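You operate a simulated robot arm through the tools that you are given. There is no shell and no other tool.

The job below is to be done with a simulated robot arm. You get a single attempt, and the scene is never put back.

Task
Undo the four bolts and move the yellow cover to the black pad.

Only the result counts: the job must be done as asked and must still hold three seconds after the hand-in. Knocking over, shifting, dropping, spilling or breaking anything else fails it. Lids that push on must go on centred and level and be pressed home; caps that screw on are set level and turned clockwise until they are tight.

Robot
A 6-joint arm with a two-finger parallel gripper, fixed in place. Base frame: the origin is on the floor under the middle of its stand, x ahead of it, y to its left, z up; the work surface is at about z = 900. Units: mm, rad, N and s.
With the tool pointing down near the work surface it reaches from about 360 to 760 mm from the base axis. Its first joint turns from -1.152 to 1.152 rad. Payload 2.45 kg.
The tool frame sits at the grasp point between the pads (the TCP): z along the fingers, y along the line on which they close. The tips reach 24 mm beyond it. Largest opening 68 mm; finger width 17, thickness 10; the body of the gripper, 40 by 70 mm, starts 41 mm behind the TCP.
Orientation is that of the tool frame in the base frame, as [roll, pitch, yaw] about the fixed x, y, z axes, in that order (R = Rz(yaw) Ry(pitch) Rx(roll)). With the fingers straight down and closing along the base's y, the tool's x points along the base's -x, its y along +y and its z along -z.

Tools
- The arm moves only by the tool step_arm. Its argument "motion" is a list of rows, each an object of numbers (a shift or turn left out is 0, a gripper value left out holds the last): "ax", "ay", "az": the turn, a rotation vector about the tool's x, y, z in units of 90 degrees (1.0 is 90 degrees); "tx", "ty", "tz": the shift along the tool's x, y, z in units of 100 mm (1.0 is 100 mm); "fingers": the closure, from 0 (fully open) to 1 (shut). In form: [{"ax": .., "ay": .., "az": .., "tx": .., "ty": .., "tz": .., "fingers": ..}, ...]. A call has 1 to 20 rows; each row is the pose to reach, as a shift and turn from the pose commanded when the call began, along the tool's axes at that moment. A call with a number of a shift or a turn outside -1 to 1 is refused whole. Each row takes 0.2 s and may step no farther than 50 mm and 0.15 rad from the row before; otherwise, or with a gripper value out of range, the whole call is refused. Where a pose cannot be reached the arm comes as near as it can. A force on the tool above 50 N (or 10 N above the force at the start of the call, whichever is more), or a blocked arm, ends the call early, and 0.2 s more pass. The fingers move at their own pace (about 108 mm/s each) and stop on an object; they squeeze with about 38 N. The grip force told is the motor's: it shows also when the fingers shut on nothing. Time passes only in rows, and 0.2 s behind the last, so rows that repeat a pose let the fingers close. The reply holds the time, the measured pose of the TCP, the force on the tool along the base axes, the opening and the grip force, in the units named above and with some noise, with the torque about the TCP (base axes, N m) and any sound that the robot's microphone picked up.
- Cameras (640 x 400 px; columns grow to the right, rows downward): "scene" is fixed at [159.7, 402.5, 1480]; the picture's right is [-0.86, -0.51, 0.00], its down [-0.17, 0.30, -0.94] and it looks along [0.47, -0.81, -0.35] (base axes); focal length 315 px, centre (320, 200). "wrist" rides on the gripper at [84, 11, -75] in the tool frame; the picture's right is [-0.13, 0.99, 0.00], its down [-0.60, -0.08, -0.79] and it looks along [-0.79, -0.10, 0.61] (tool axes); focal length 251 px, centre (320, 200).
- get_image(camera): a new picture of that camera. No time passes.
- point_at(camera, pixels): for up to 12 pixels [column, row] of the newest picture of that camera ("zoom" is the newest enlarged one), the place [x, y, z] in the base frame of the surface seen there, good to about 2 mm, but the place of the scene camera against the robot may be out by one fixed shift of up to 12 mm in any direction. No time passes.
- inspect(camera, box): a new picture of the part [left, top, right, bottom] of that camera's present view, enlarged. No time passes.
- finish_job(): hands the job in; it is judged then, once.

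Open the gripper and draw the arm clear of the work before you hand the job in, unless the task says otherwise.

The tools are called after "Request:" by a JSON object that holds its "fn" and its "kwargs". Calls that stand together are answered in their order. step_arm: Moves the arm, as the interface text tells. Its arguments: {"type":"object","properties":{"motion":{"type":"array","items":{"type":"object","properties":{"ax":{"type":"number"},"ay":{"type":"number"},"az":{"type":"number"},"tx":{"type":"number"},"ty":{"type":"number"},"tz":{"type":"number"},"fingers":{"type":"number"}}}}},"required":["motion"]} The other tools are called the same way: get_image (camera) takes a picture; point_at (camera, pixels) gives the place of the surface under pixels of a picture; inspect (camera, box) takes an enlarged picture of a part of a camera's view; finish_job () hands the job in.

At the start:

```text
time_s: 0.0
tool_pos: [425.9, -200.9, 1350.3]
ee_rot: [3.139, 0.0, -3.14]
contact_force: [1.2, 0.3, -0.4]
torque: [-0.03, -0.02, 0.0]
opening: 68.0
grasp_force: 0.2
```

scene: 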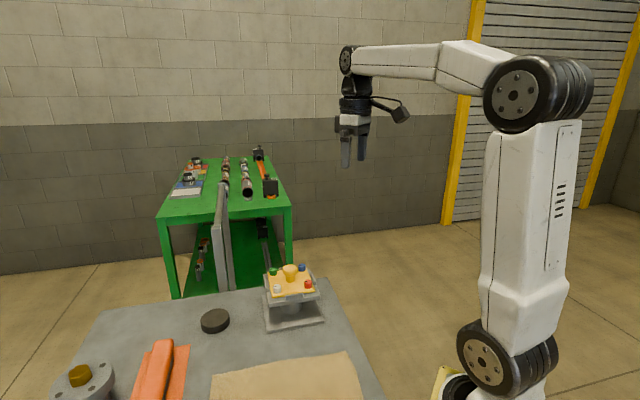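
wrist: 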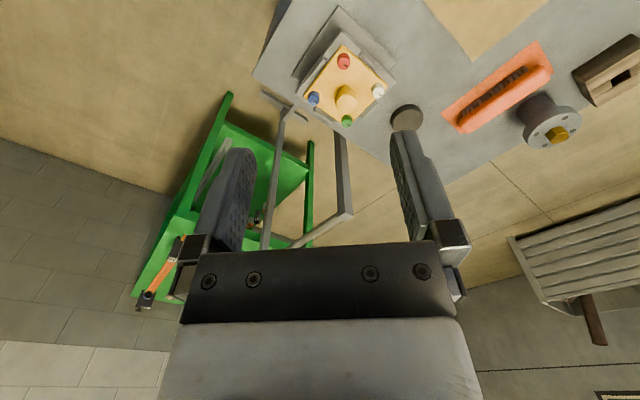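

The scene picture shows the yellow cover on a stand near (290, 283), with coloured bolts, and a black round pad near (215, 320). I'll enlarge both views to see details.

Request:
{"fn": "inspect", "kwargs": {"camera": "scene", "box": [180, 240, 340, 340]}}

Request:
{"fn": "inspect", "kwargs": {"camera": "wrist", "box": [260, 0, 440, 140]}}

```text
4.00 times, centred on (260, 290) of scene
```

zoom: 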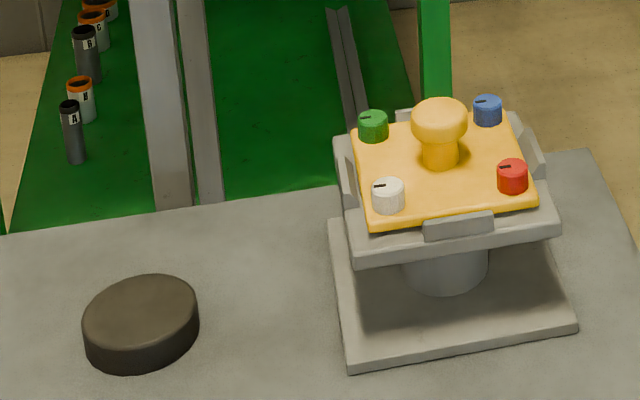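

```text
2.86 times, centred on (350, 70) of wrist
```

zoom: 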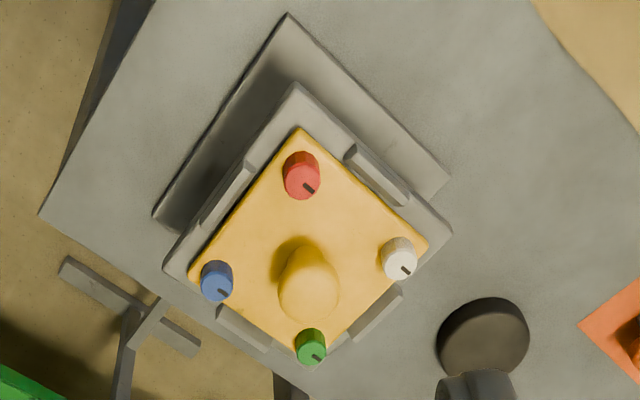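

The cover is a square plate with a central mushroom knob, four bolts at its corners, on a stand with ridges along each side. I'll measure points on the wrist zoom and the scene.

Request:
{"fn": "point_at", "kwargs": {"camera": "zoom", "pixels": [[297, 160], [394, 243], [217, 268], [311, 335], [308, 280], [300, 130], [425, 240], [192, 275], [300, 362], [485, 320], [468, 330], [380, 175]]}}

Request:
{"fn": "get_image", "kwargs": {"camera": "scene"}}

Request:
{"fn": "point_at", "kwargs": {"camera": "scene", "pixels": [[308, 281], [277, 286], [302, 264], [273, 269], [290, 268], [215, 316], [215, 330], [202, 321], [228, 317], [290, 283]]}}

```text
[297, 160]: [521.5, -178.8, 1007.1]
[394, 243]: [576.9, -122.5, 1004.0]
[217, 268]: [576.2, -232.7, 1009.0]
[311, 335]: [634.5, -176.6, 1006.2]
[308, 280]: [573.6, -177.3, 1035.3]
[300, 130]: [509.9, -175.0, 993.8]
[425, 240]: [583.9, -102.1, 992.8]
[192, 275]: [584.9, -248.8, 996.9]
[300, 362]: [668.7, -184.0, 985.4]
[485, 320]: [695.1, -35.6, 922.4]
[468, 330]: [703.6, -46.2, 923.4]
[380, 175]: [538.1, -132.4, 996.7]
```

```text
taken
```

scene: 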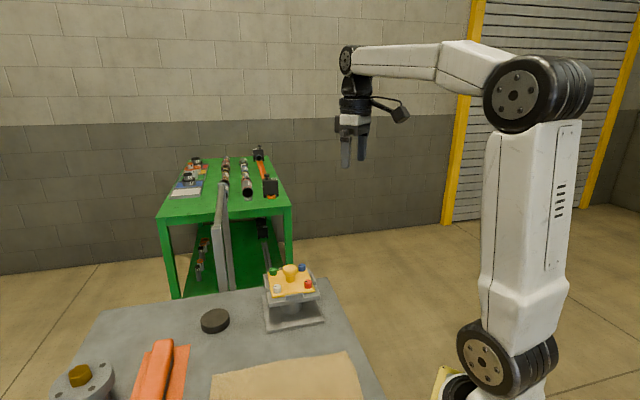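

```text
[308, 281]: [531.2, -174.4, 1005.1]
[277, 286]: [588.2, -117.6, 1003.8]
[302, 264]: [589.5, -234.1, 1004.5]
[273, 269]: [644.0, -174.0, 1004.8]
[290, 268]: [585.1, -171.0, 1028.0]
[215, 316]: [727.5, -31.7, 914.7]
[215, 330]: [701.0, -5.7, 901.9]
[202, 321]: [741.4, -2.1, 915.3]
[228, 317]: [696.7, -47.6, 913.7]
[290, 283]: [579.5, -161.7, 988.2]
```

The wrist camera puts the bolts at about red (522,-179), white (577,-122), blue (576,-233), green (634,-177), with the knob at (577,-177) and the cover top near z=993. I'll move above the red bolt in steps and look closer.

Request:
{"fn": "step_arm", "kwargs": {"motion": [{"tx": -0.2, "ty": 0.05, "tz": 0.25, "fingers": 0}, {"tx": -0.4, "ty": 0.1, "tz": 0.5}, {"tx": -0.55, "ty": 0.15, "tz": 0.75}, {"tx": -0.7, "ty": 0.2, "tz": 1.0}]}}

```text
time_s: 1.0
tool_pos: [492.7, -182.3, 1251.2]
ee_rot: [-3.14, 0.0, 3.141]
contact_force: [0.3, 0.0, -1.1]
torque: [0.01, -0.02, 0.0]
opening: 67.7
grasp_force: 0.1
```

The arm is at (493,-182,1251) with no contact. I go down 100 mm more and take a picture.

Request:
{"fn": "step_arm", "kwargs": {"motion": [{"tz": 0.35}, {"tz": 0.7}, {"tx": 0.0, "tz": 1.0}, {"tx": 0.0, "tz": 1.0}]}}

Request:
{"fn": "get_image", "kwargs": {"camera": "wrist"}}

```text
time_s: 2.0
tool_pos: [494.0, -180.0, 1151.7]
ee_rot: [3.141, 0.002, 3.141]
contact_force: [-0.2, -0.6, 0.7]
torque: [0.01, 0.0, 0.03]
opening: 68.0
grasp_force: 0.1
```

```text
taken
```

wrist: 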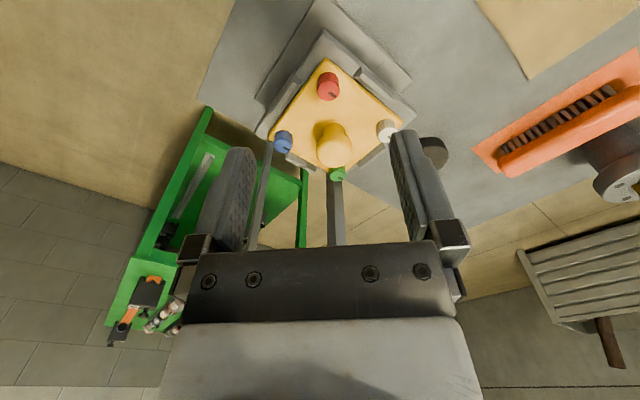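

The cover and bolts are visible near (335,110). I enlarge this region to measure the bolts accurately.

Request:
{"fn": "inspect", "kwargs": {"camera": "wrist", "box": [250, 40, 450, 190]}}

```text
2.67 times, centred on (350, 115) of wrist
```

zoom: 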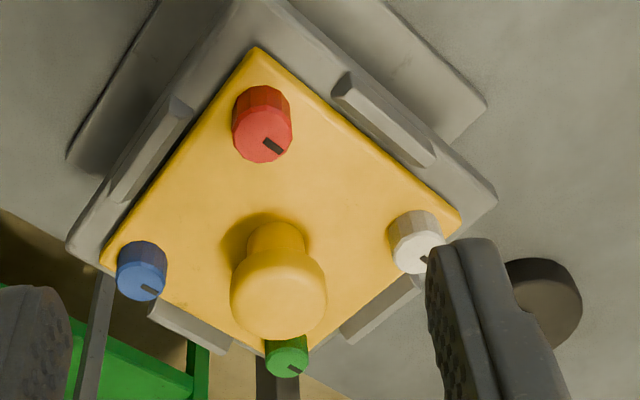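

The tops of the bolts show a dark index line. I measure the top faces, their edges, the cover edges and the ridge tops.

Request:
{"fn": "point_at", "kwargs": {"camera": "zoom", "pixels": [[263, 136], [236, 130], [290, 130], [263, 160], [417, 250], [397, 262], [143, 282], [120, 282], [287, 362], [279, 300], [235, 295], [325, 295]]}}

Request:
{"fn": "point_at", "kwargs": {"camera": "zoom", "pixels": [[257, 52], [105, 258], [458, 215], [250, 350], [345, 80], [430, 160], [175, 110], [115, 195], [340, 150], [200, 220], [270, 232], [200, 180]]}}

```text
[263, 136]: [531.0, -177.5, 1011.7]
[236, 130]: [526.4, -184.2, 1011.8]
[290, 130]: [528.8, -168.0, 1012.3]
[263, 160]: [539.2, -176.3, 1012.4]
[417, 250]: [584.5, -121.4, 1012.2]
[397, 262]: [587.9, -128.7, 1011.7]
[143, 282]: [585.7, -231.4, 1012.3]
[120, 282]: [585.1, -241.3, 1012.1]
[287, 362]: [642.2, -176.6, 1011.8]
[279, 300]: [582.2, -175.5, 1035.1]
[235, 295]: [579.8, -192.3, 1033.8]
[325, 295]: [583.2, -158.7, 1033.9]
```

```text
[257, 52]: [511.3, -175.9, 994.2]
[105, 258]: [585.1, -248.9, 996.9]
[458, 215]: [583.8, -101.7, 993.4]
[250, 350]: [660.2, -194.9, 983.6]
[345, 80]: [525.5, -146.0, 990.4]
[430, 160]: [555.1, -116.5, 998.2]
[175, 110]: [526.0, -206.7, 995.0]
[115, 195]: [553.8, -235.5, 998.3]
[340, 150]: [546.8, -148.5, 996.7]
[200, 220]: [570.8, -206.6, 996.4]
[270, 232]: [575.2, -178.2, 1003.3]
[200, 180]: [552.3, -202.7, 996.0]
```

The bolt tops are at z≈1012, the cover top at z≈996.5, and the cover centre at about (585,-176) with bolts 55 mm out along x and y. I move above the red bolt at (530,-176), staying clear at z≈1052.

Request:
{"fn": "step_arm", "kwargs": {"motion": [{"tx": -0.18, "ty": 0.02, "tz": 0.3}, {"tx": -0.36, "ty": 0.04, "tz": 0.65}, {"tx": -0.36, "ty": 0.04, "tz": 1.0}, {"tx": -0.36, "ty": 0.04, "tz": 1.0}]}}

Request:
{"fn": "get_image", "kwargs": {"camera": "wrist"}}

```text
time_s: 3.0
tool_pos: [531.1, -173.5, 1052.5]
ee_rot: [-3.141, 0.001, 3.141]
contact_force: [0.1, 0.0, 0.1]
torque: [-0.03, 0.01, -0.03]
opening: 68.0
grasp_force: 0.0
```

```text
taken
```

wrist: 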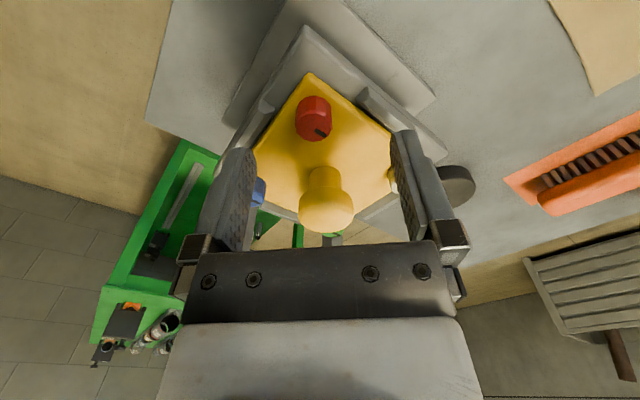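

The red bolt shows at (316,122), as expected. I enlarge and measure its top edges for exact centring.

Request:
{"fn": "inspect", "kwargs": {"camera": "wrist", "box": [276, 80, 356, 150]}}

```text
5.71 times, centred on (316, 115) of wrist
```

zoom: 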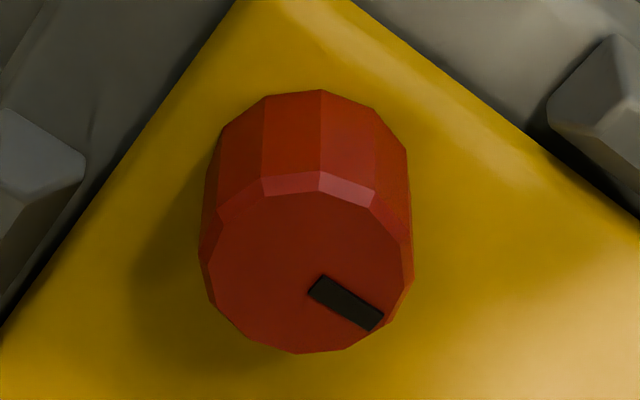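

Request:
{"fn": "point_at", "kwargs": {"camera": "zoom", "pixels": [[308, 265], [215, 265], [402, 265], [308, 345], [315, 185], [325, 290], [375, 322], [225, 125], [400, 140], [320, 95]]}}

```text
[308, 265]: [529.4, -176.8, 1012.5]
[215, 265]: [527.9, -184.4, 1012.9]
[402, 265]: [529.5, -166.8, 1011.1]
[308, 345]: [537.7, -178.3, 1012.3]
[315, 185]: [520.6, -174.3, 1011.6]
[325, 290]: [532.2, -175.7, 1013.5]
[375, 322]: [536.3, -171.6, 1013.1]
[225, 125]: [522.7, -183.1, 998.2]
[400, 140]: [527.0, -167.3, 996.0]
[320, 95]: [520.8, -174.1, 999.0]
```

The red bolt centre is (529.3,-176.0), radius about 9 mm. I part-close the fingers to ~34 mm so they clear the knob, centre over the bolt, and turn the wrist clockwise 90° in the air to prepare for a long counter-clockwise stroke.

Request:
{"fn": "step_arm", "kwargs": {"motion": [{"fingers": 0.5}, {"tx": 0.018, "ty": -0.025}, {"tx": 0.018, "ty": -0.025, "az": 0.09}, {"tx": 0.018, "ty": -0.025, "az": 0.18}, {"tx": 0.018, "ty": -0.025, "az": 0.27}, {"tx": 0.018, "ty": -0.025, "az": 0.36}, {"tx": 0.018, "ty": -0.025, "az": 0.45}, {"tx": 0.018, "ty": -0.025, "az": 0.54}, {"tx": 0.018, "ty": -0.025, "az": 0.63}, {"tx": 0.018, "ty": -0.025, "az": 0.72}, {"tx": 0.018, "ty": -0.025, "az": 0.81}, {"tx": 0.018, "ty": -0.025, "az": 0.9}, {"tx": 0.018, "ty": -0.025, "az": 0.99}, {"tx": 0.018, "ty": -0.025, "az": 1.0}]}}

```text
time_s: 6.0
tool_pos: [531.9, -180.4, 1050.4]
ee_rot: [3.14, 0.0, 1.569]
contact_force: [0.1, 0.0, 0.0]
torque: [0.01, 0.03, 0.0]
opening: 33.8
grasp_force: 0.0
```

The reading differs a few mm from what I commanded, so pose readings are noisy. I take a couple of readings at rest to average, and a wrist picture to check the centring directly.

Request:
{"fn": "step_arm", "kwargs": {"motion": [{"tx": 0}]}}

Request:
{"fn": "step_arm", "kwargs": {"motion": [{"tx": 0}]}}

Request:
{"fn": "step_arm", "kwargs": {"motion": [{"tx": 0}]}}

Request:
{"fn": "inspect", "kwargs": {"camera": "wrist", "box": [220, 60, 420, 200]}}

```text
time_s: 6.4
tool_pos: [532.7, -179.7, 1051.3]
ee_rot: [3.139, -0.002, 1.568]
contact_force: [0.4, 0.4, 1.0]
torque: [-0.02, 0.02, -0.01]
opening: 34.0
grasp_force: 0.0
```

```text
time_s: 6.8
tool_pos: [531.1, -180.3, 1050.6]
ee_rot: [3.139, 0.0, 1.571]
contact_force: [-0.8, 0.6, -0.8]
torque: [0.02, 0.01, 0.02]
opening: 34.0
grasp_force: 0.1
```

```text
time_s: 7.2
tool_pos: [531.3, -181.3, 1049.6]
ee_rot: [3.142, -0.001, 1.571]
contact_force: [0.1, 1.1, -0.2]
torque: [0.0, 0.0, -0.01]
opening: 34.0
grasp_force: 0.0
```

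```text
2.86 times, centred on (320, 130) of wrist
```

zoom: 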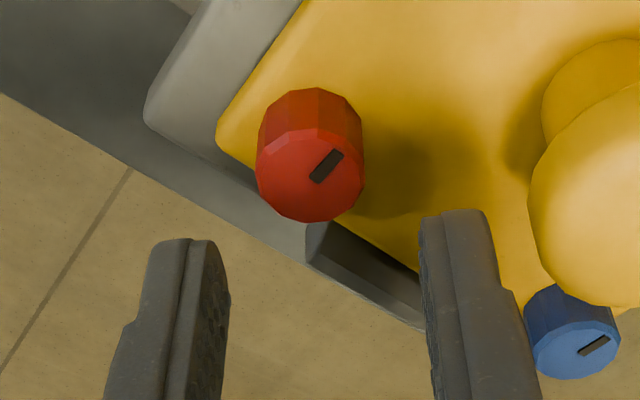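

Four readings average (531.8,-180.4,1050.5). I check the bolt's place from this view too, together with the finger pads.

Request:
{"fn": "point_at", "kwargs": {"camera": "zoom", "pixels": [[311, 180], [262, 185], [360, 185], [311, 216], [311, 145], [320, 175], [337, 155], [175, 242], [455, 215], [227, 300], [425, 225], [430, 290]]}}

```text
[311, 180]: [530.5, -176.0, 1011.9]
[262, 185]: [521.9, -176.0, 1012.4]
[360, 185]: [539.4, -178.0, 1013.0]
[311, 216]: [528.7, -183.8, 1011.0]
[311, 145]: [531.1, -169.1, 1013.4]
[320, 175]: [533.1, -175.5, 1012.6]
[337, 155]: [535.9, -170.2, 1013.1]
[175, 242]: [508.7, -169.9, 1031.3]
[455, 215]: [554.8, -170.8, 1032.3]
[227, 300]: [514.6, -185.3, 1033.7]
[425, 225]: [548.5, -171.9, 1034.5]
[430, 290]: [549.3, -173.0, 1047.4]
```

The bolt centre is (530.2,-176.2) and the fingers are centred at (531.7,-180.4), so I shift +4 in y and -1.6 in x, then descend to z≈1024 and close on the bolt.

Request:
{"fn": "step_arm", "kwargs": {"motion": [{"tx": 0.042, "ty": -0.016}, {"tx": 0.042, "ty": -0.016, "tz": 0.1}, {"tx": 0.042, "ty": -0.016, "tz": 0.2}, {"tx": 0.042, "ty": -0.016, "tz": 0.265}, {"tx": 0.042, "ty": -0.016, "tz": 0.265}, {"tx": 0.042, "ty": -0.016, "tz": 0.265}]}}

Request:
{"fn": "inspect", "kwargs": {"camera": "wrist", "box": [220, 80, 420, 220]}}

```text
time_s: 8.6
tool_pos: [527.5, -176.2, 1026.1]
ee_rot: [3.141, 0.002, 1.57]
contact_force: [-0.6, 0.2, -0.1]
torque: [0.01, 0.01, -0.03]
opening: 34.1
grasp_force: 0.0
```

```text
2.86 times, centred on (320, 150) of wrist
```

zoom: 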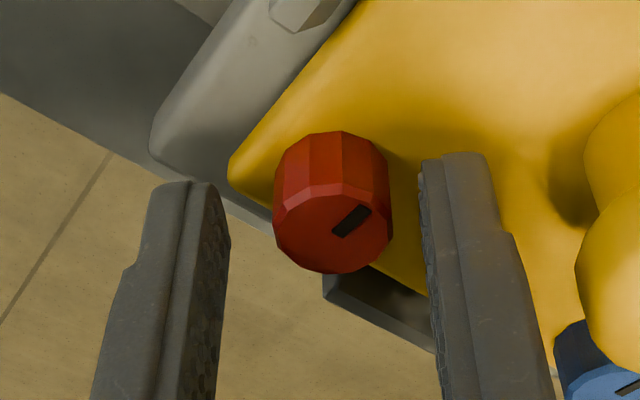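

The picture shows the bolt about 2.5 mm off centre toward the right finger, matching the reading of x=527.5. I correct this and close the fingers.

Request:
{"fn": "step_arm", "kwargs": {"motion": [{"ty": 0.024}, {"ty": 0.024}, {"ty": 0.024, "fingers": 1.0}, {"ty": 0.024, "fingers": 1.0}, {"ty": 0.024, "fingers": 1.0}]}}

Request:
{"fn": "inspect", "kwargs": {"camera": "wrist", "box": [220, 80, 420, 220]}}

```text
time_s: 9.8
tool_pos: [530.6, -176.8, 1024.8]
ee_rot: [-3.141, 0.0, 1.569]
contact_force: [-7.0, -0.3, 1.4]
torque: [0.02, 0.16, -0.01]
opening: 19.4
grasp_force: 37.4
```

```text
2.86 times, centred on (320, 150) of wrist
```

zoom: 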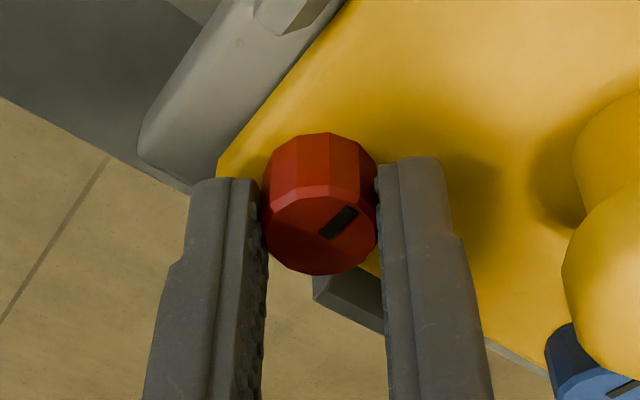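

The bolt is gripped (opening 19.4, 37 N). Now I turn counter-clockwise (az negative) a small amount first, to see whether it turns with the fingers.

Request:
{"fn": "step_arm", "kwargs": {"motion": [{"az": -0.06}, {"az": -0.12}, {"az": -0.18}, {"az": -0.24}, {"az": -0.3}]}}

Request:
{"fn": "inspect", "kwargs": {"camera": "wrist", "box": [220, 80, 420, 220]}}

```text
time_s: 11.0
tool_pos: [529.5, -175.0, 1024.7]
ee_rot: [-3.14, 0.001, 2.045]
contact_force: [-18.3, -6.8, 9.7]
torque: [-0.3, 0.29, -0.03]
opening: 19.7
grasp_force: 36.8
```

```text
2.86 times, centred on (320, 150) of wrist
```

zoom: 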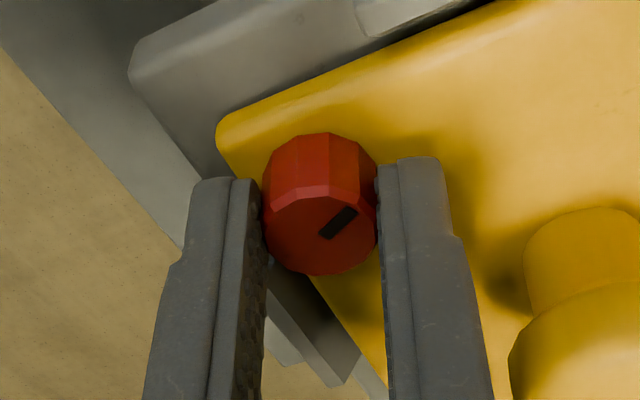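

The bolt turned with the fingers (mark stays fixed relative to them), with a sideways force of about 19 N along the tool's -y and 10 N upward. I ease the tool 1 mm along -y and 0.5 mm up, and continue turning.

Request:
{"fn": "step_arm", "kwargs": {"motion": [{"ty": -0.01, "tz": -0.005}, {"ty": -0.01, "tz": -0.005}]}}

```text
time_s: 11.6
tool_pos: [530.2, -175.8, 1024.9]
ee_rot: [-3.142, 0.001, 2.043]
contact_force: [-16.9, -4.1, 4.1]
torque: [-0.07, 0.35, 0.0]
opening: 19.6
grasp_force: 37.0
```

The sideways force dropped only slightly (to ~17 N), and the upward force to 4 N. I shift a further 2 mm along -y to see how the force responds.

Request:
{"fn": "step_arm", "kwargs": {"motion": [{"ty": -0.02}, {"ty": -0.02}]}}

```text
time_s: 12.2
tool_pos: [529.7, -176.6, 1025.2]
ee_rot: [3.139, 0.004, 2.043]
contact_force: [0.7, 0.7, -0.6]
torque: [0.18, 0.09, -0.03]
opening: 19.4
grasp_force: 37.3
```

The sideways force is now near zero. I continue counter-clockwise another 45° while rising slightly, and watch the force.

Request:
{"fn": "step_arm", "kwargs": {"motion": [{"az": -0.08}, {"az": -0.16}, {"az": -0.24}, {"az": -0.32}, {"az": -0.4}, {"az": -0.48}, {"az": -0.5}]}}

```text
time_s: 13.8
tool_pos: [528.7, -175.6, 1025.7]
ee_rot: [3.141, 0.004, 2.829]
contact_force: [10.0, 13.3, 18.3]
torque: [0.44, 0.1, -0.02]
opening: 19.8
grasp_force: 37.1
```

Force now shows 18 N upward (the bolt rises) and ~16 N along the tool's +y. I move 1.5 mm in that direction and 1 mm up to relieve it.

Request:
{"fn": "step_arm", "kwargs": {"motion": [{"ty": 0.01, "tx": -0.005, "tz": -0.005}, {"ty": 0.015, "tx": -0.005, "tz": -0.01}, {"ty": 0.015, "tx": -0.005, "tz": -0.01}]}}

Request:
{"fn": "inspect", "kwargs": {"camera": "wrist", "box": [220, 80, 420, 220]}}

```text
time_s: 14.6
tool_pos: [529.4, -176.3, 1025.3]
ee_rot: [-3.14, 0.002, 2.828]
contact_force: [9.2, 0.1, 10.2]
torque: [-0.13, -0.55, -0.06]
opening: 19.5
grasp_force: 37.3
```

```text
2.86 times, centred on (320, 150) of wrist
```

zoom: 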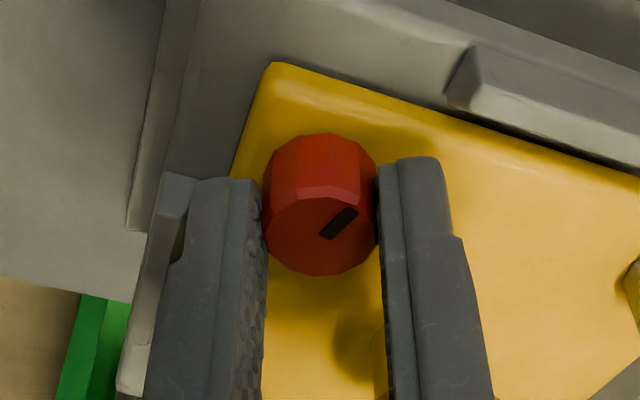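

The mark still follows the fingers. I relieve the remaining 9 N sideways and 10 N upward by moving along tool -x and up.

Request:
{"fn": "step_arm", "kwargs": {"motion": [{"tx": -0.01, "ty": 0.002, "tz": -0.01}, {"tx": -0.01, "ty": 0.002, "tz": -0.01}]}}

```text
time_s: 15.2
tool_pos: [529.3, -176.0, 1027.4]
ee_rot: [-3.141, -0.001, 2.829]
contact_force: [3.9, -3.9, 0.3]
torque: [-0.26, -0.63, 0.04]
opening: 19.2
grasp_force: 36.7
```

The forces are nearly gone. I measure the bolt-top height to find the thread's rise so far.

Request:
{"fn": "inspect", "kwargs": {"camera": "wrist", "box": [220, 80, 420, 220]}}

Request:
{"fn": "point_at", "kwargs": {"camera": "zoom", "pixels": [[300, 230], [320, 210], [310, 250], [290, 220], [280, 240], [320, 260]]}}

```text
2.86 times, centred on (320, 150) of wrist
```

zoom: 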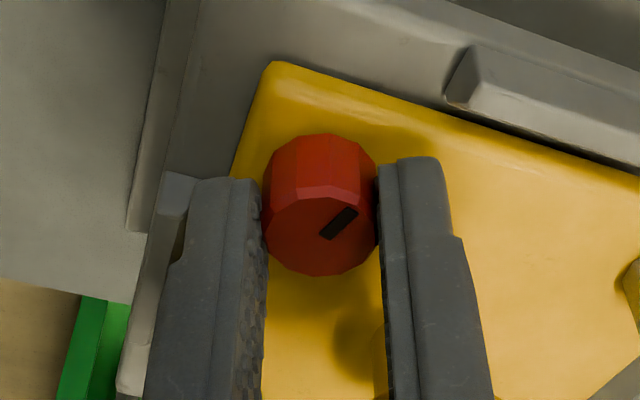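

```text
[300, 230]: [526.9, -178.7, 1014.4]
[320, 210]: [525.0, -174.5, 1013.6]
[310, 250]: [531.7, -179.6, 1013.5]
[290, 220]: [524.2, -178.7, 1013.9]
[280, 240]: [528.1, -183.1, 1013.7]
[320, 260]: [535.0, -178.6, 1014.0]
```

The bolt top rose about 1.6 mm in 72°, so roughly 2 mm per 90°. I continue turning 45° with a 1 mm rise.

Request:
{"fn": "step_arm", "kwargs": {"motion": [{"az": -0.08, "tz": -0.0015}, {"az": -0.16, "tz": -0.003}, {"az": -0.24, "tz": -0.005}, {"az": -0.32, "tz": -0.0065}, {"az": -0.4, "tz": -0.008}, {"az": -0.48, "tz": -0.01}, {"az": -0.5, "tz": -0.01}]}}

```text
time_s: 16.8
tool_pos: [529.5, -176.3, 1027.1]
ee_rot: [-3.141, 0.0, -2.67]
contact_force: [-6.3, -16.3, -0.9]
torque: [-0.27, -0.01, -0.01]
opening: 19.5
grasp_force: 37.7
```

Vertical force is fine; sideways force is about (-6,-16) N. I shift 1.2 mm along tool +x and -y to relieve it, and carry on turning 45°.

Request:
{"fn": "step_arm", "kwargs": {"motion": [{"tx": 0.012, "ty": -0.012}, {"tx": 0.012, "ty": -0.012, "az": -0.08, "tz": -0.0015}, {"tx": 0.012, "ty": -0.012, "az": -0.16, "tz": -0.003}, {"tx": 0.012, "ty": -0.012, "az": -0.24, "tz": -0.005}, {"tx": 0.012, "ty": -0.012, "az": -0.32, "tz": -0.0065}, {"tx": 0.012, "ty": -0.012, "az": -0.4, "tz": -0.008}, {"tx": 0.012, "ty": -0.012, "az": -0.48, "tz": -0.01}, {"tx": 0.012, "ty": -0.012, "az": -0.5, "tz": -0.01}]}}

```text
time_s: 18.6
tool_pos: [530.7, -176.9, 1029.6]
ee_rot: [-3.141, 0.003, -1.887]
contact_force: [2.3, -1.1, -0.7]
torque: [0.05, -0.14, -0.39]
opening: 19.3
grasp_force: 37.3
```

Forces are small, but a torque of -0.39 N m about z appeared. I look at the bolt to see whether it still turns with the fingers.

Request:
{"fn": "inspect", "kwargs": {"camera": "wrist", "box": [220, 80, 420, 220]}}

Request:
{"fn": "point_at", "kwargs": {"camera": "zoom", "pixels": [[300, 230], [320, 210], [310, 250], [290, 220], [280, 240], [320, 260]]}}

```text
2.86 times, centred on (320, 150) of wrist
```

zoom: 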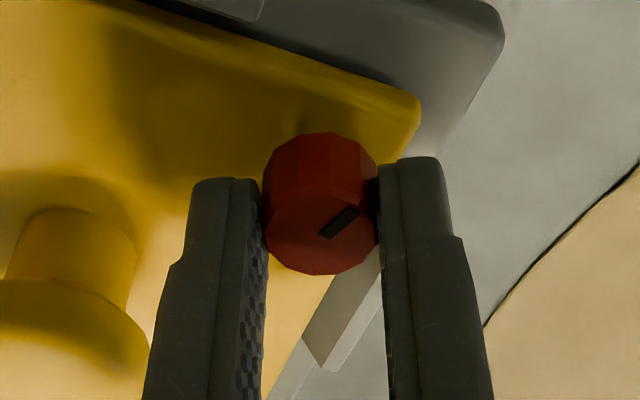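

```text
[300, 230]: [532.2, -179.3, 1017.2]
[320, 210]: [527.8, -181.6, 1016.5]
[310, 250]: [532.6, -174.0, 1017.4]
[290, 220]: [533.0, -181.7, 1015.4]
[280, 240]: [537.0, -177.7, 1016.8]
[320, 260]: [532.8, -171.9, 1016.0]
```

The mark still follows, and the top is at z≈1016.6 (4.2 mm rise after 162°). I turn another 27° and watch the torque.

Request:
{"fn": "step_arm", "kwargs": {"motion": [{"az": -0.06, "tz": -0.0013}, {"az": -0.12, "tz": -0.0025}, {"az": -0.18, "tz": -0.004}, {"az": -0.24, "tz": -0.005}, {"az": -0.3, "tz": -0.006}]}}

```text
time_s: 19.8
tool_pos: [531.4, -177.1, 1028.1]
ee_rot: [-3.14, 0.0, -1.412]
contact_force: [11.4, -2.2, -0.3]
torque: [0.0, -0.22, -0.27]
opening: 19.6
grasp_force: 37.0
```

It keeps turning freely. I relieve the 11 N of +x force and turn another 45°.

Request:
{"fn": "step_arm", "kwargs": {"motion": [{"ty": -0.012}, {"ty": -0.012, "az": -0.08, "tz": -0.002}, {"ty": -0.012, "az": -0.16, "tz": -0.004}, {"ty": -0.012, "az": -0.24, "tz": -0.006}, {"ty": -0.012, "az": -0.32, "tz": -0.008}, {"ty": -0.012, "az": -0.4, "tz": -0.01}, {"ty": -0.012, "az": -0.48, "tz": -0.012}, {"ty": -0.012, "az": -0.5, "tz": -0.012}]}}

Request:
{"fn": "inspect", "kwargs": {"camera": "wrist", "box": [220, 80, 420, 220]}}

Request:
{"fn": "point_at", "kwargs": {"camera": "zoom", "pixels": [[300, 230], [320, 210], [310, 250], [290, 220], [280, 240], [320, 260]]}}

```text
time_s: 21.6
tool_pos: [531.4, -176.7, 1028.8]
ee_rot: [-3.141, 0.0, -0.627]
contact_force: [3.7, 1.1, 0.5]
torque: [0.38, 0.02, -0.28]
opening: 20.1
grasp_force: 37.0
```

```text
2.86 times, centred on (320, 150) of wrist
```

zoom: 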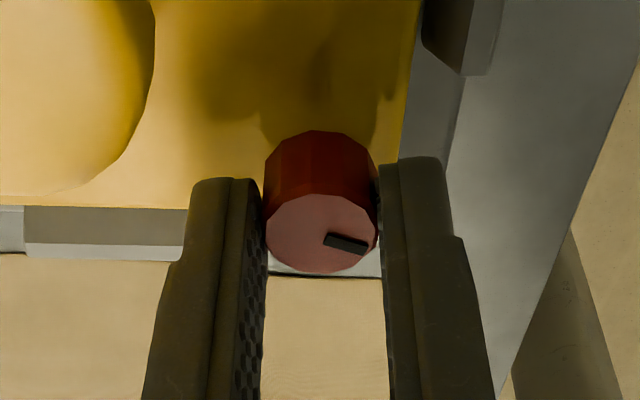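

```text
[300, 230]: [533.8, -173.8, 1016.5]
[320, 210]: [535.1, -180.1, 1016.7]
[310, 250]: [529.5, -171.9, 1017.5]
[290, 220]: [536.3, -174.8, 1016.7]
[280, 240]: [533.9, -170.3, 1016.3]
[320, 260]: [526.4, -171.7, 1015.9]
```

The mark has now slipped relative to the fingers while the torque stayed at about -0.3 N m and the top stayed at z≈1016.6, so the red bolt reached its stop after about 175°. I open the fingers slightly and rise straight up clear of the knob.

Request:
{"fn": "step_arm", "kwargs": {"motion": [{"fingers": 0.58}, {"fingers": 0.58}, {"tz": -0.15}, {"tz": -0.35}, {"tz": -0.5}, {"tz": -0.5}]}}

Request:
{"fn": "get_image", "kwargs": {"camera": "wrist"}}

Request:
{"fn": "inspect", "kwargs": {"camera": "scene", "box": [240, 240, 340, 310]}}

```text
time_s: 23.0
tool_pos: [529.7, -177.4, 1080.7]
ee_rot: [-3.141, 0.001, -0.629]
contact_force: [0.0, 1.1, 0.7]
torque: [-0.01, 0.01, 0.0]
opening: 28.8
grasp_force: 0.1
```

```text
taken
```

wrist: 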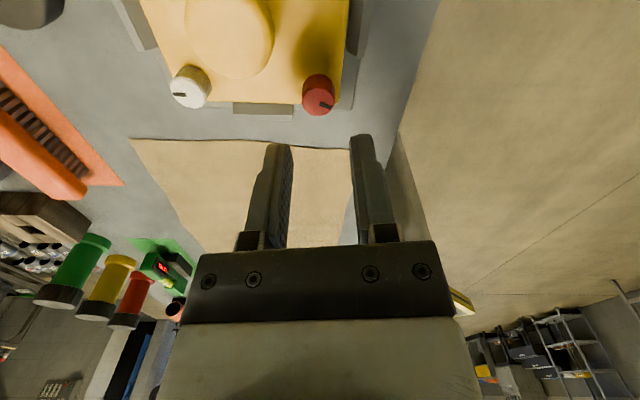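

```text
5.71 times, centred on (290, 275) of scene
```

zoom: 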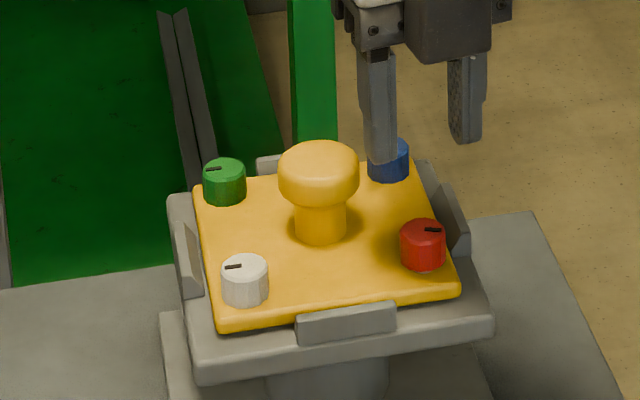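

In the scene view the red bolt stands raised with its mark turned half way round, the others unchanged. I now turn the wrist back clockwise in the air, 90° per call, and move to the white bolt.

Request:
{"fn": "step_arm", "kwargs": {"motion": [{"az": 0.09}, {"az": 0.18}, {"az": 0.27}, {"az": 0.36}, {"az": 0.45}, {"az": 0.54}, {"az": 0.63}, {"az": 0.72}, {"az": 0.81}, {"az": 0.9}, {"az": 0.99}]}}

Request:
{"fn": "step_arm", "kwargs": {"motion": [{"az": 0.09}, {"az": 0.18}, {"az": 0.27}, {"az": 0.36}, {"az": 0.45}, {"az": 0.54}, {"az": 0.63}, {"az": 0.72}, {"az": 0.81}, {"az": 0.9}, {"az": 0.99}]}}

Request:
{"fn": "step_arm", "kwargs": {"motion": [{"az": 0.09}, {"az": 0.18}, {"az": 0.27}, {"az": 0.36}, {"az": 0.45}, {"az": 0.54}, {"az": 0.615}, {"az": 0.615}]}}

```text
time_s: 25.4
tool_pos: [531.5, -176.2, 1081.2]
ee_rot: [-3.141, 0.0, -2.186]
contact_force: [0.2, -0.8, -0.2]
torque: [0.0, 0.02, 0.0]
opening: 28.7
grasp_force: 0.1
```

```text
time_s: 27.8
tool_pos: [531.4, -175.9, 1080.5]
ee_rot: [3.141, 0.0, 2.54]
contact_force: [-0.3, -0.6, -0.1]
torque: [0.04, 0.0, 0.0]
opening: 28.8
grasp_force: 0.0
```

```text
time_s: 29.6
tool_pos: [530.2, -177.2, 1079.5]
ee_rot: [3.14, -0.001, 1.577]
contact_force: [-0.5, -0.2, 0.2]
torque: [-0.01, -0.03, 0.0]
opening: 28.6
grasp_force: 0.1
```

The wrist is back at yaw 1.577. I move over the white bolt at about (585,-121) and take a close look for centring.

Request:
{"fn": "step_arm", "kwargs": {"motion": [{"tx": 0.28, "ty": 0.27}, {"tx": 0.555, "ty": 0.543}, {"tx": 0.555, "ty": 0.543, "tz": 0.2}, {"tx": 0.555, "ty": 0.543, "tz": 0.3}, {"tx": 0.555, "ty": 0.543, "tz": 0.3}]}}

Request:
{"fn": "inspect", "kwargs": {"camera": "wrist", "box": [220, 60, 420, 200]}}

```text
time_s: 30.8
tool_pos: [584.0, -122.8, 1051.0]
ee_rot: [3.14, -0.001, 1.578]
contact_force: [0.1, -0.7, -0.6]
torque: [-0.03, -0.01, -0.03]
opening: 28.6
grasp_force: 0.0
```

```text
2.86 times, centred on (320, 130) of wrist
```

zoom: 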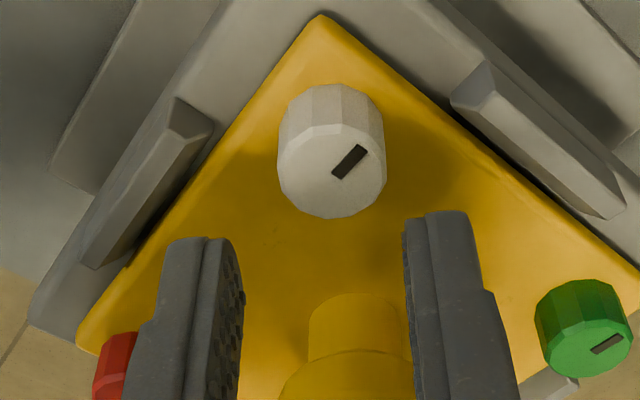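

Request:
{"fn": "point_at", "kwargs": {"camera": "zoom", "pixels": [[331, 175], [282, 178], [383, 178], [331, 212], [331, 135], [242, 300], [405, 300], [190, 242], [450, 215]]}}

```text
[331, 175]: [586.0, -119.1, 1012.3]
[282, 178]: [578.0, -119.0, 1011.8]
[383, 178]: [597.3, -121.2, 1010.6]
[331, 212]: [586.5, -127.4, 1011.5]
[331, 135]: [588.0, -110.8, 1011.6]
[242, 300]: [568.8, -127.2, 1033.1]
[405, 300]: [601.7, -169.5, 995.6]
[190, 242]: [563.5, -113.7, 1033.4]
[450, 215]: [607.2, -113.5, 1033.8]
```

The white bolt centre is about (587,-119.1), so I shift ~+4 mm in y and +2.8 mm in x and descend to grip height (tips at z≈1002).

Request:
{"fn": "step_arm", "kwargs": {"motion": [{"tx": 0.04, "ty": 0.028}, {"tx": 0.04, "ty": 0.028, "tz": 0.1}, {"tx": 0.04, "ty": 0.028, "tz": 0.2}, {"tx": 0.04, "ty": 0.028, "tz": 0.25}, {"tx": 0.04, "ty": 0.028, "tz": 0.25}]}}

Request:
{"fn": "inspect", "kwargs": {"camera": "wrist", "box": [220, 80, 420, 220]}}

```text
time_s: 32.0
tool_pos: [588.2, -119.4, 1024.0]
ee_rot: [3.141, -0.001, 1.576]
contact_force: [0.2, 0.2, 0.7]
torque: [0.02, -0.01, 0.04]
opening: 28.3
grasp_force: 0.0
```

```text
2.86 times, centred on (320, 150) of wrist
```

zoom: 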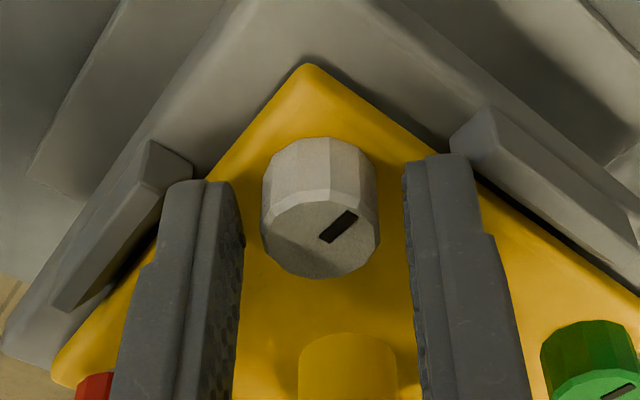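

The white bolt is centred between the fingers. I close on it and turn counter-clockwise 45° with about 1.1 mm of rise.

Request:
{"fn": "step_arm", "kwargs": {"motion": [{"fingers": 1.0}, {"fingers": 1.0}, {"fingers": 1.0}, {"az": -0.08, "tz": -0.002}, {"az": -0.16, "tz": -0.004}, {"az": -0.24, "tz": -0.006}, {"az": -0.32, "tz": -0.008}, {"az": -0.4, "tz": -0.01}, {"az": -0.48, "tz": -0.012}, {"az": -0.5, "tz": -0.012}]}}

```text
time_s: 34.2
tool_pos: [586.6, -118.7, 1027.7]
ee_rot: [-3.14, 0.0, 2.365]
contact_force: [-12.5, -20.8, 0.1]
torque: [-0.36, 0.17, -0.04]
opening: 19.6
grasp_force: 37.1
```

Vertical force is near zero; sideways force is ~24 N along tool -y. I shift 2 mm that way and turn another 45°.

Request:
{"fn": "step_arm", "kwargs": {"motion": [{"ty": -0.02, "tx": -0.006}, {"ty": -0.025, "tx": -0.006, "az": -0.08, "tz": -0.002}, {"ty": -0.025, "tx": -0.006, "az": -0.16, "tz": -0.004}, {"ty": -0.025, "tx": -0.006, "az": -0.24, "tz": -0.006}, {"ty": -0.025, "tx": -0.006, "az": -0.32, "tz": -0.008}, {"ty": -0.025, "tx": -0.006, "az": -0.4, "tz": -0.01}, {"ty": -0.025, "tx": -0.006, "az": -0.48, "tz": -0.012}, {"ty": -0.025, "tx": -0.006, "az": -0.5, "tz": -0.012}]}}

```text
time_s: 36.0
tool_pos: [586.3, -119.2, 1028.9]
ee_rot: [-3.139, 0.001, -3.133]
contact_force: [-2.8, -1.5, -5.1]
torque: [0.05, 0.02, 0.01]
opening: 19.4
grasp_force: 36.9
```

Forces are small now. I turn another 45° with a slightly smaller rise.

Request:
{"fn": "step_arm", "kwargs": {"motion": [{"az": -0.08, "tz": -0.001}, {"az": -0.16, "tz": -0.002}, {"az": -0.24, "tz": -0.003}, {"az": -0.32, "tz": -0.005}, {"az": -0.4, "tz": -0.006}, {"az": -0.48, "tz": -0.008}, {"az": -0.5, "tz": -0.008}]}}

```text
time_s: 37.6
tool_pos: [587.6, -120.4, 1029.5]
ee_rot: [-3.136, 0.002, -2.345]
contact_force: [1.3, -17.4, -0.1]
torque: [-0.39, 0.12, -0.01]
opening: 19.3
grasp_force: 36.9
```

Sideways force of 17 N in -y; I shift to relieve it and turn another 63°, which should bring the bolt past its stop at about 175-180°.

Request:
{"fn": "step_arm", "kwargs": {"motion": [{"tx": 0.012, "ty": -0.013}, {"tx": 0.012, "ty": -0.013, "az": -0.08, "tz": -0.002}, {"tx": 0.012, "ty": -0.013, "az": -0.16, "tz": -0.004}, {"tx": 0.012, "ty": -0.013, "az": -0.24, "tz": -0.006}, {"tx": 0.012, "ty": -0.013, "az": -0.32, "tz": -0.008}, {"tx": 0.012, "ty": -0.013, "az": -0.4, "tz": -0.009}, {"tx": 0.012, "ty": -0.013, "az": -0.48, "tz": -0.009}, {"tx": 0.012, "ty": -0.013, "az": -0.56, "tz": -0.009}, {"tx": 0.012, "ty": -0.013, "az": -0.64, "tz": -0.009}, {"tx": 0.012, "ty": -0.013, "az": -0.7, "tz": -0.009}]}}

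Request:
{"fn": "inspect", "kwargs": {"camera": "wrist", "box": [220, 80, 420, 220]}}

Request:
{"fn": "point_at", "kwargs": {"camera": "zoom", "pixels": [[300, 230], [320, 210], [310, 250], [290, 220], [280, 240], [320, 260]]}}

```text
time_s: 39.8
tool_pos: [588.2, -120.0, 1029.9]
ee_rot: [-3.138, -0.001, -1.248]
contact_force: [15.5, -0.1, -0.1]
torque: [0.02, -0.11, -0.39]
opening: 19.4
grasp_force: 37.5
```

```text
2.86 times, centred on (320, 150) of wrist
```

zoom: 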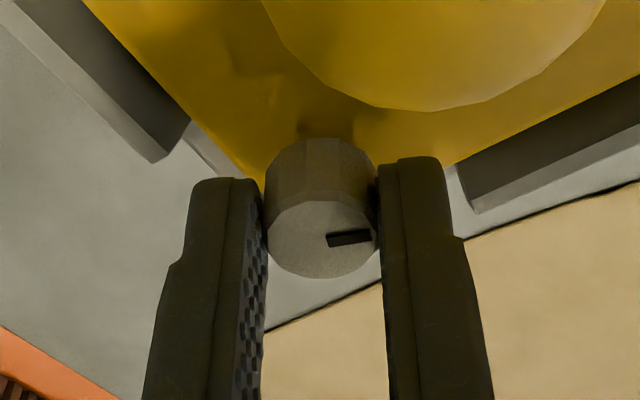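

```text
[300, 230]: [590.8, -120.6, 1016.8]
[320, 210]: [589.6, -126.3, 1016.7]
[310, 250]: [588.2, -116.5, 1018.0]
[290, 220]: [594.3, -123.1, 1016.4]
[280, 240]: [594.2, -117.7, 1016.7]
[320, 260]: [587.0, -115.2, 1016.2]
```

The white bolt slipped at the stop too (torque -0.39, top at z≈1016.8, ~163° turned), so it is undone. I release, rise, then rotate back clockwise while moving toward the green bolt at about (642,-176).

Request:
{"fn": "step_arm", "kwargs": {"motion": [{"fingers": 0.58}, {"fingers": 0.58}, {"tz": -0.15}, {"tz": -0.35}, {"tz": -0.5}, {"tz": -0.5}]}}

Request:
{"fn": "step_arm", "kwargs": {"motion": [{"az": 0.09, "tx": 0.064, "ty": -0.03}, {"az": 0.18, "tx": 0.129, "ty": -0.06}, {"az": 0.27, "tx": 0.193, "ty": -0.091}, {"az": 0.36, "tx": 0.257, "ty": -0.121}, {"az": 0.45, "tx": 0.321, "ty": -0.151}, {"az": 0.54, "tx": 0.386, "ty": -0.182}, {"az": 0.63, "tx": 0.45, "ty": -0.212}, {"az": 0.72, "tx": 0.514, "ty": -0.242}, {"az": 0.81, "tx": 0.579, "ty": -0.272}, {"az": 0.9, "tx": 0.643, "ty": -0.303}, {"az": 0.99, "tx": 0.707, "ty": -0.333}]}}

Request:
{"fn": "step_arm", "kwargs": {"motion": [{"az": 0.09}, {"az": 0.18}, {"az": 0.27}, {"az": 0.36}, {"az": 0.45}, {"az": 0.54}, {"az": 0.63}, {"az": 0.72}, {"az": 0.81}, {"az": 0.9}, {"az": 0.99}]}}

Request:
{"fn": "step_arm", "kwargs": {"motion": [{"az": 0.09}, {"az": 0.18}, {"az": 0.217}, {"az": 0.217, "tz": 0.15}, {"az": 0.217, "tz": 0.3}, {"az": 0.217, "tz": 0.3}]}}

Request:
{"fn": "inspect", "kwargs": {"camera": "wrist", "box": [220, 60, 420, 200]}}

```text
time_s: 41.2
tool_pos: [586.4, -120.6, 1080.1]
ee_rot: [-3.14, -0.001, -1.249]
contact_force: [-0.7, -0.4, -0.6]
torque: [-0.04, 0.03, 0.03]
opening: 28.7
grasp_force: 0.1
```

```text
time_s: 43.6
tool_pos: [640.1, -178.1, 1080.5]
ee_rot: [-3.139, -0.002, -2.807]
contact_force: [0.1, 0.1, -0.6]
torque: [0.02, 0.02, -0.01]
opening: 28.7
grasp_force: 0.1
```

```text
time_s: 46.0
tool_pos: [640.3, -178.2, 1080.2]
ee_rot: [-3.14, 0.0, 1.922]
contact_force: [0.2, 0.3, -0.2]
torque: [-0.02, 0.03, 0.0]
opening: 28.6
grasp_force: 0.0
```

```text
time_s: 47.4
tool_pos: [640.0, -178.2, 1050.1]
ee_rot: [3.141, 0.001, 1.583]
contact_force: [-1.1, -0.3, -0.1]
torque: [0.0, 0.03, -0.02]
opening: 28.7
grasp_force: 0.3
```

```text
2.86 times, centred on (320, 130) of wrist
```

zoom: 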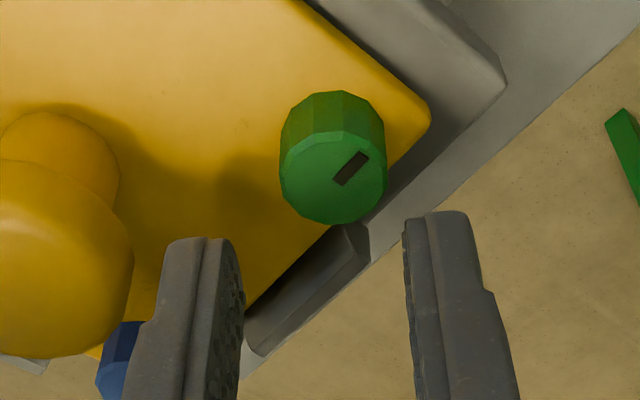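

The green bolt's top is centred at zoom (334,178), i.e. ~2.7 mm to +x and ~3 mm to +y of the tool. I correct and descend, then check.

Request:
{"fn": "step_arm", "kwargs": {"motion": [{"tx": 0.03, "ty": 0.028}, {"tx": 0.03, "ty": 0.028, "tz": 0.1}, {"tx": 0.03, "ty": 0.028, "tz": 0.2}, {"tx": 0.03, "ty": 0.028, "tz": 0.25}, {"tx": 0.03, "ty": 0.028, "tz": 0.25}]}}

Request:
{"fn": "inspect", "kwargs": {"camera": "wrist", "box": [220, 80, 420, 220]}}

```text
time_s: 48.6
tool_pos: [644.2, -173.4, 1025.4]
ee_rot: [3.14, -0.001, 1.583]
contact_force: [-0.4, 0.4, 0.9]
torque: [0.02, -0.03, 0.01]
opening: 28.4
grasp_force: 0.0
```

```text
2.86 times, centred on (320, 150) of wrist
```

zoom: 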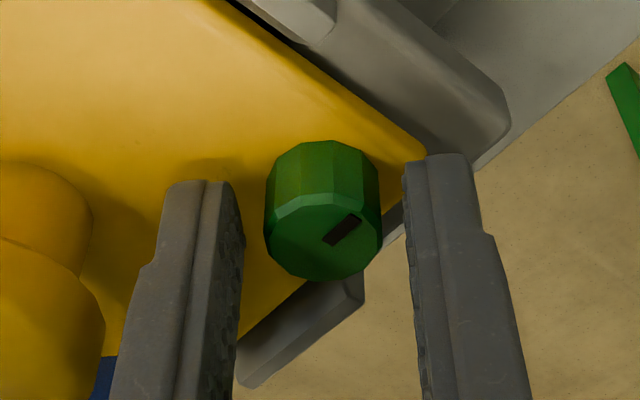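

The green bolt is within 0.6 mm between the fingers, but the row and the reading (y=-173.4) suggest the tool sits ~2.5 mm too far along its x, which explains the earlier sideways forces. I correct that, close, and turn 45° with rise.

Request:
{"fn": "step_arm", "kwargs": {"motion": [{"tx": -0.025, "ty": 0.004}, {"tx": -0.025, "ty": 0.004}, {"tx": -0.025, "ty": 0.004, "fingers": 1.0}, {"tx": -0.025, "ty": 0.004, "fingers": 1.0}, {"tx": -0.025, "ty": 0.004, "fingers": 1.0}, {"tx": -0.025, "ty": 0.004, "az": -0.08, "tz": -0.002}, {"tx": -0.025, "ty": 0.004, "az": -0.16, "tz": -0.004}, {"tx": -0.025, "ty": 0.004, "az": -0.24, "tz": -0.006}, {"tx": -0.025, "ty": 0.004, "az": -0.32, "tz": -0.008}, {"tx": -0.025, "ty": 0.004, "az": -0.4, "tz": -0.01}, {"tx": -0.025, "ty": 0.004, "az": -0.48, "tz": -0.011}, {"tx": -0.025, "ty": 0.004, "az": -0.5, "tz": -0.011}]}}

```text
time_s: 51.2
tool_pos: [644.6, -176.7, 1025.6]
ee_rot: [3.14, 0.003, 2.373]
contact_force: [8.2, 2.8, 0.0]
torque: [-0.03, -0.3, -0.01]
opening: 19.4
grasp_force: 36.7
```

Sideways force is small now (~8 N). I continue 72° with matching rise.

Request:
{"fn": "step_arm", "kwargs": {"motion": [{"az": -0.08, "tz": -0.002, "ty": 0.005}, {"az": -0.16, "tz": -0.004, "ty": 0.005}, {"az": -0.24, "tz": -0.005, "ty": 0.005}, {"az": -0.32, "tz": -0.007, "ty": 0.005}, {"az": -0.4, "tz": -0.009, "ty": 0.005}, {"az": -0.48, "tz": -0.011, "ty": 0.005}, {"az": -0.56, "tz": -0.013, "ty": 0.005}, {"az": -0.64, "tz": -0.014, "ty": 0.005}, {"az": -0.72, "tz": -0.016, "ty": 0.005}, {"az": -0.8, "tz": -0.017, "ty": 0.005}]}}

```text
time_s: 53.4
tool_pos: [645.6, -176.3, 1028.7]
ee_rot: [-3.138, 0.004, -2.656]
contact_force: [15.1, 11.0, 4.3]
torque: [0.08, 0.06, 0.01]
opening: 19.4
grasp_force: 36.7
```

Force of ~18 N along tool -x; I shift 1.5 mm that way and turn another 72° to reach the stop.

Request:
{"fn": "step_arm", "kwargs": {"motion": [{"tx": -0.015}, {"tx": -0.015, "az": -0.08, "tz": -0.003}, {"tx": -0.015, "az": -0.16, "tz": -0.006}, {"tx": -0.015, "az": -0.24, "tz": -0.008}, {"tx": -0.015, "az": -0.32, "tz": -0.01}, {"tx": -0.015, "az": -0.4, "tz": -0.012}, {"tx": -0.015, "az": -0.48, "tz": -0.014}, {"tx": -0.015, "az": -0.56, "tz": -0.014}, {"tx": -0.015, "az": -0.64, "tz": -0.014}, {"tx": -0.015, "az": -0.72, "tz": -0.014}, {"tx": -0.015, "az": -0.8, "tz": -0.014}]}}

Request:
{"fn": "inspect", "kwargs": {"camera": "wrist", "box": [220, 80, 420, 220]}}

Request:
{"fn": "point_at", "kwargs": {"camera": "zoom", "pixels": [[300, 230], [320, 210], [310, 250], [290, 220], [280, 240], [320, 260]]}}

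```text
time_s: 55.8
tool_pos: [644.0, -177.2, 1029.0]
ee_rot: [3.138, 0.003, -1.401]
contact_force: [-19.8, 4.9, 3.1]
torque: [0.03, 0.36, -0.32]
opening: 19.6
grasp_force: 36.8
```

```text
2.86 times, centred on (320, 150) of wrist
```

zoom: 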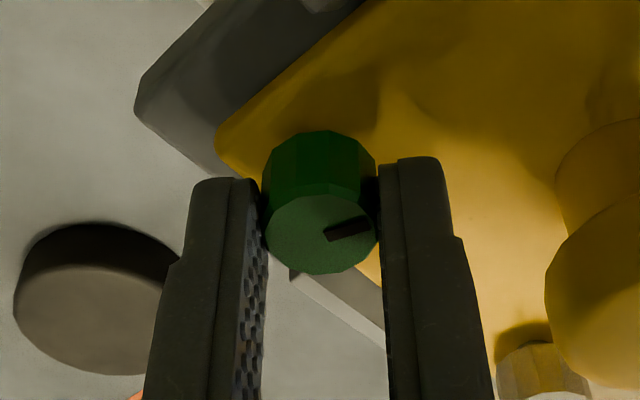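

```text
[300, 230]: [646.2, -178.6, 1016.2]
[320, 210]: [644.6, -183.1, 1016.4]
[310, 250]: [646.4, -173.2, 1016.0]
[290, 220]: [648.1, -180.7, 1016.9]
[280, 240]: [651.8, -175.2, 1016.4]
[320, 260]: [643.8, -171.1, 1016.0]
```

Torque is -0.32 N m and the mark slipped ~20°, so the green bolt is at its stop. I relieve the sideways force and turn 20° more to be sure.

Request:
{"fn": "step_arm", "kwargs": {"motion": [{"ty": 0.018}, {"ty": 0.018, "az": -0.08}, {"ty": 0.018, "az": -0.16}, {"ty": 0.018, "az": -0.24}, {"ty": 0.018, "az": -0.24}]}}

Request:
{"fn": "inspect", "kwargs": {"camera": "wrist", "box": [220, 80, 420, 220]}}

Request:
{"fn": "point_at", "kwargs": {"camera": "zoom", "pixels": [[300, 230], [310, 250], [290, 220], [280, 240], [320, 260]]}}

```text
time_s: 57.0
tool_pos: [643.8, -177.5, 1030.0]
ee_rot: [-3.139, -0.002, -1.023]
contact_force: [-1.9, -2.4, 0.0]
torque: [-0.16, 0.21, -0.08]
opening: 19.4
grasp_force: 36.9
```

```text
2.86 times, centred on (320, 150) of wrist
```

zoom: 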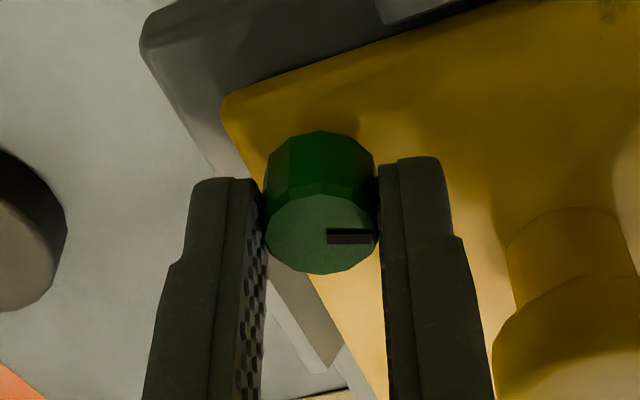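

```text
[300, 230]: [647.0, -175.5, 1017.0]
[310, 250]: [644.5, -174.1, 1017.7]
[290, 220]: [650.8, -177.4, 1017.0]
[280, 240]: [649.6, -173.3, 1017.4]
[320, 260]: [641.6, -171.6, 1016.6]
```

The green bolt is at its stop as well (top z≈1017). I release, rise and go to the blue bolt at about (587,-233) while turning the wrist back.

Request:
{"fn": "step_arm", "kwargs": {"motion": [{"fingers": 0.58}, {"fingers": 0.58}, {"tz": -0.15}, {"tz": -0.35}, {"tz": -0.5}, {"tz": -0.5}]}}

Request:
{"fn": "step_arm", "kwargs": {"motion": [{"az": 0.09, "tx": 0.016, "ty": 0.07}, {"az": 0.18, "tx": 0.031, "ty": 0.14}, {"az": 0.27, "tx": 0.047, "ty": 0.21}, {"az": 0.36, "tx": 0.063, "ty": 0.28}, {"az": 0.45, "tx": 0.079, "ty": 0.35}, {"az": 0.54, "tx": 0.094, "ty": 0.42}, {"az": 0.63, "tx": 0.11, "ty": 0.49}, {"az": 0.72, "tx": 0.126, "ty": 0.56}, {"az": 0.81, "tx": 0.142, "ty": 0.63}, {"az": 0.9, "tx": 0.157, "ty": 0.7}, {"az": 0.99, "tx": 0.173, "ty": 0.773}]}}

Request:
{"fn": "step_arm", "kwargs": {"motion": [{"az": 0.09}, {"az": 0.18}, {"az": 0.27}, {"az": 0.36}, {"az": 0.45}, {"az": 0.54}, {"az": 0.63}, {"az": 0.72}, {"az": 0.81}, {"az": 0.9}, {"az": 0.99}]}}

Request:
{"fn": "step_arm", "kwargs": {"motion": [{"az": 0.09}, {"az": 0.18}, {"az": 0.27}, {"az": 0.365}, {"az": 0.365, "tz": 0.15}, {"az": 0.365, "tz": 0.3}, {"az": 0.365, "tz": 0.3}]}}

Request:
{"fn": "inspect", "kwargs": {"camera": "wrist", "box": [220, 60, 420, 200]}}

```text
time_s: 58.4
tool_pos: [643.1, -176.9, 1080.8]
ee_rot: [-3.141, -0.001, -1.026]
contact_force: [-0.1, -0.1, -0.4]
torque: [-0.01, -0.06, 0.01]
opening: 28.4
grasp_force: 0.2
```

```text
time_s: 60.8
tool_pos: [584.2, -230.5, 1078.9]
ee_rot: [-3.141, 0.002, -2.581]
contact_force: [-0.8, -0.5, 0.1]
torque: [-0.02, 0.02, 0.0]
opening: 28.4
grasp_force: 0.1
```

```text
time_s: 63.2
tool_pos: [585.7, -232.6, 1078.2]
ee_rot: [3.14, 0.002, 2.146]
contact_force: [-0.4, 0.4, -0.2]
torque: [0.01, 0.0, 0.03]
opening: 28.6
grasp_force: 0.1
```

```text
time_s: 64.8
tool_pos: [584.8, -231.2, 1048.1]
ee_rot: [3.141, 0.0, 1.575]
contact_force: [-0.6, 0.6, 0.0]
torque: [0.01, 0.01, -0.01]
opening: 28.4
grasp_force: 0.0
```

```text
2.86 times, centred on (320, 130) of wrist
```

zoom: 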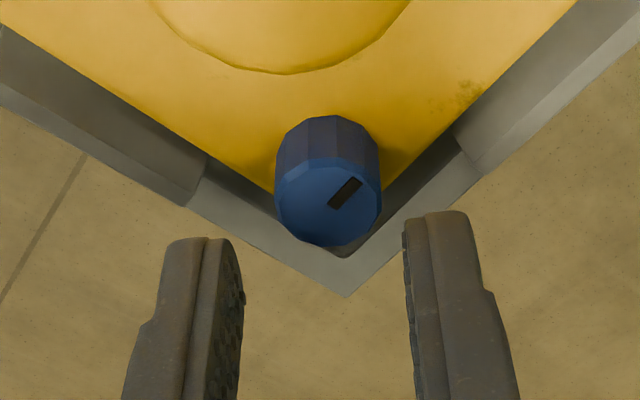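

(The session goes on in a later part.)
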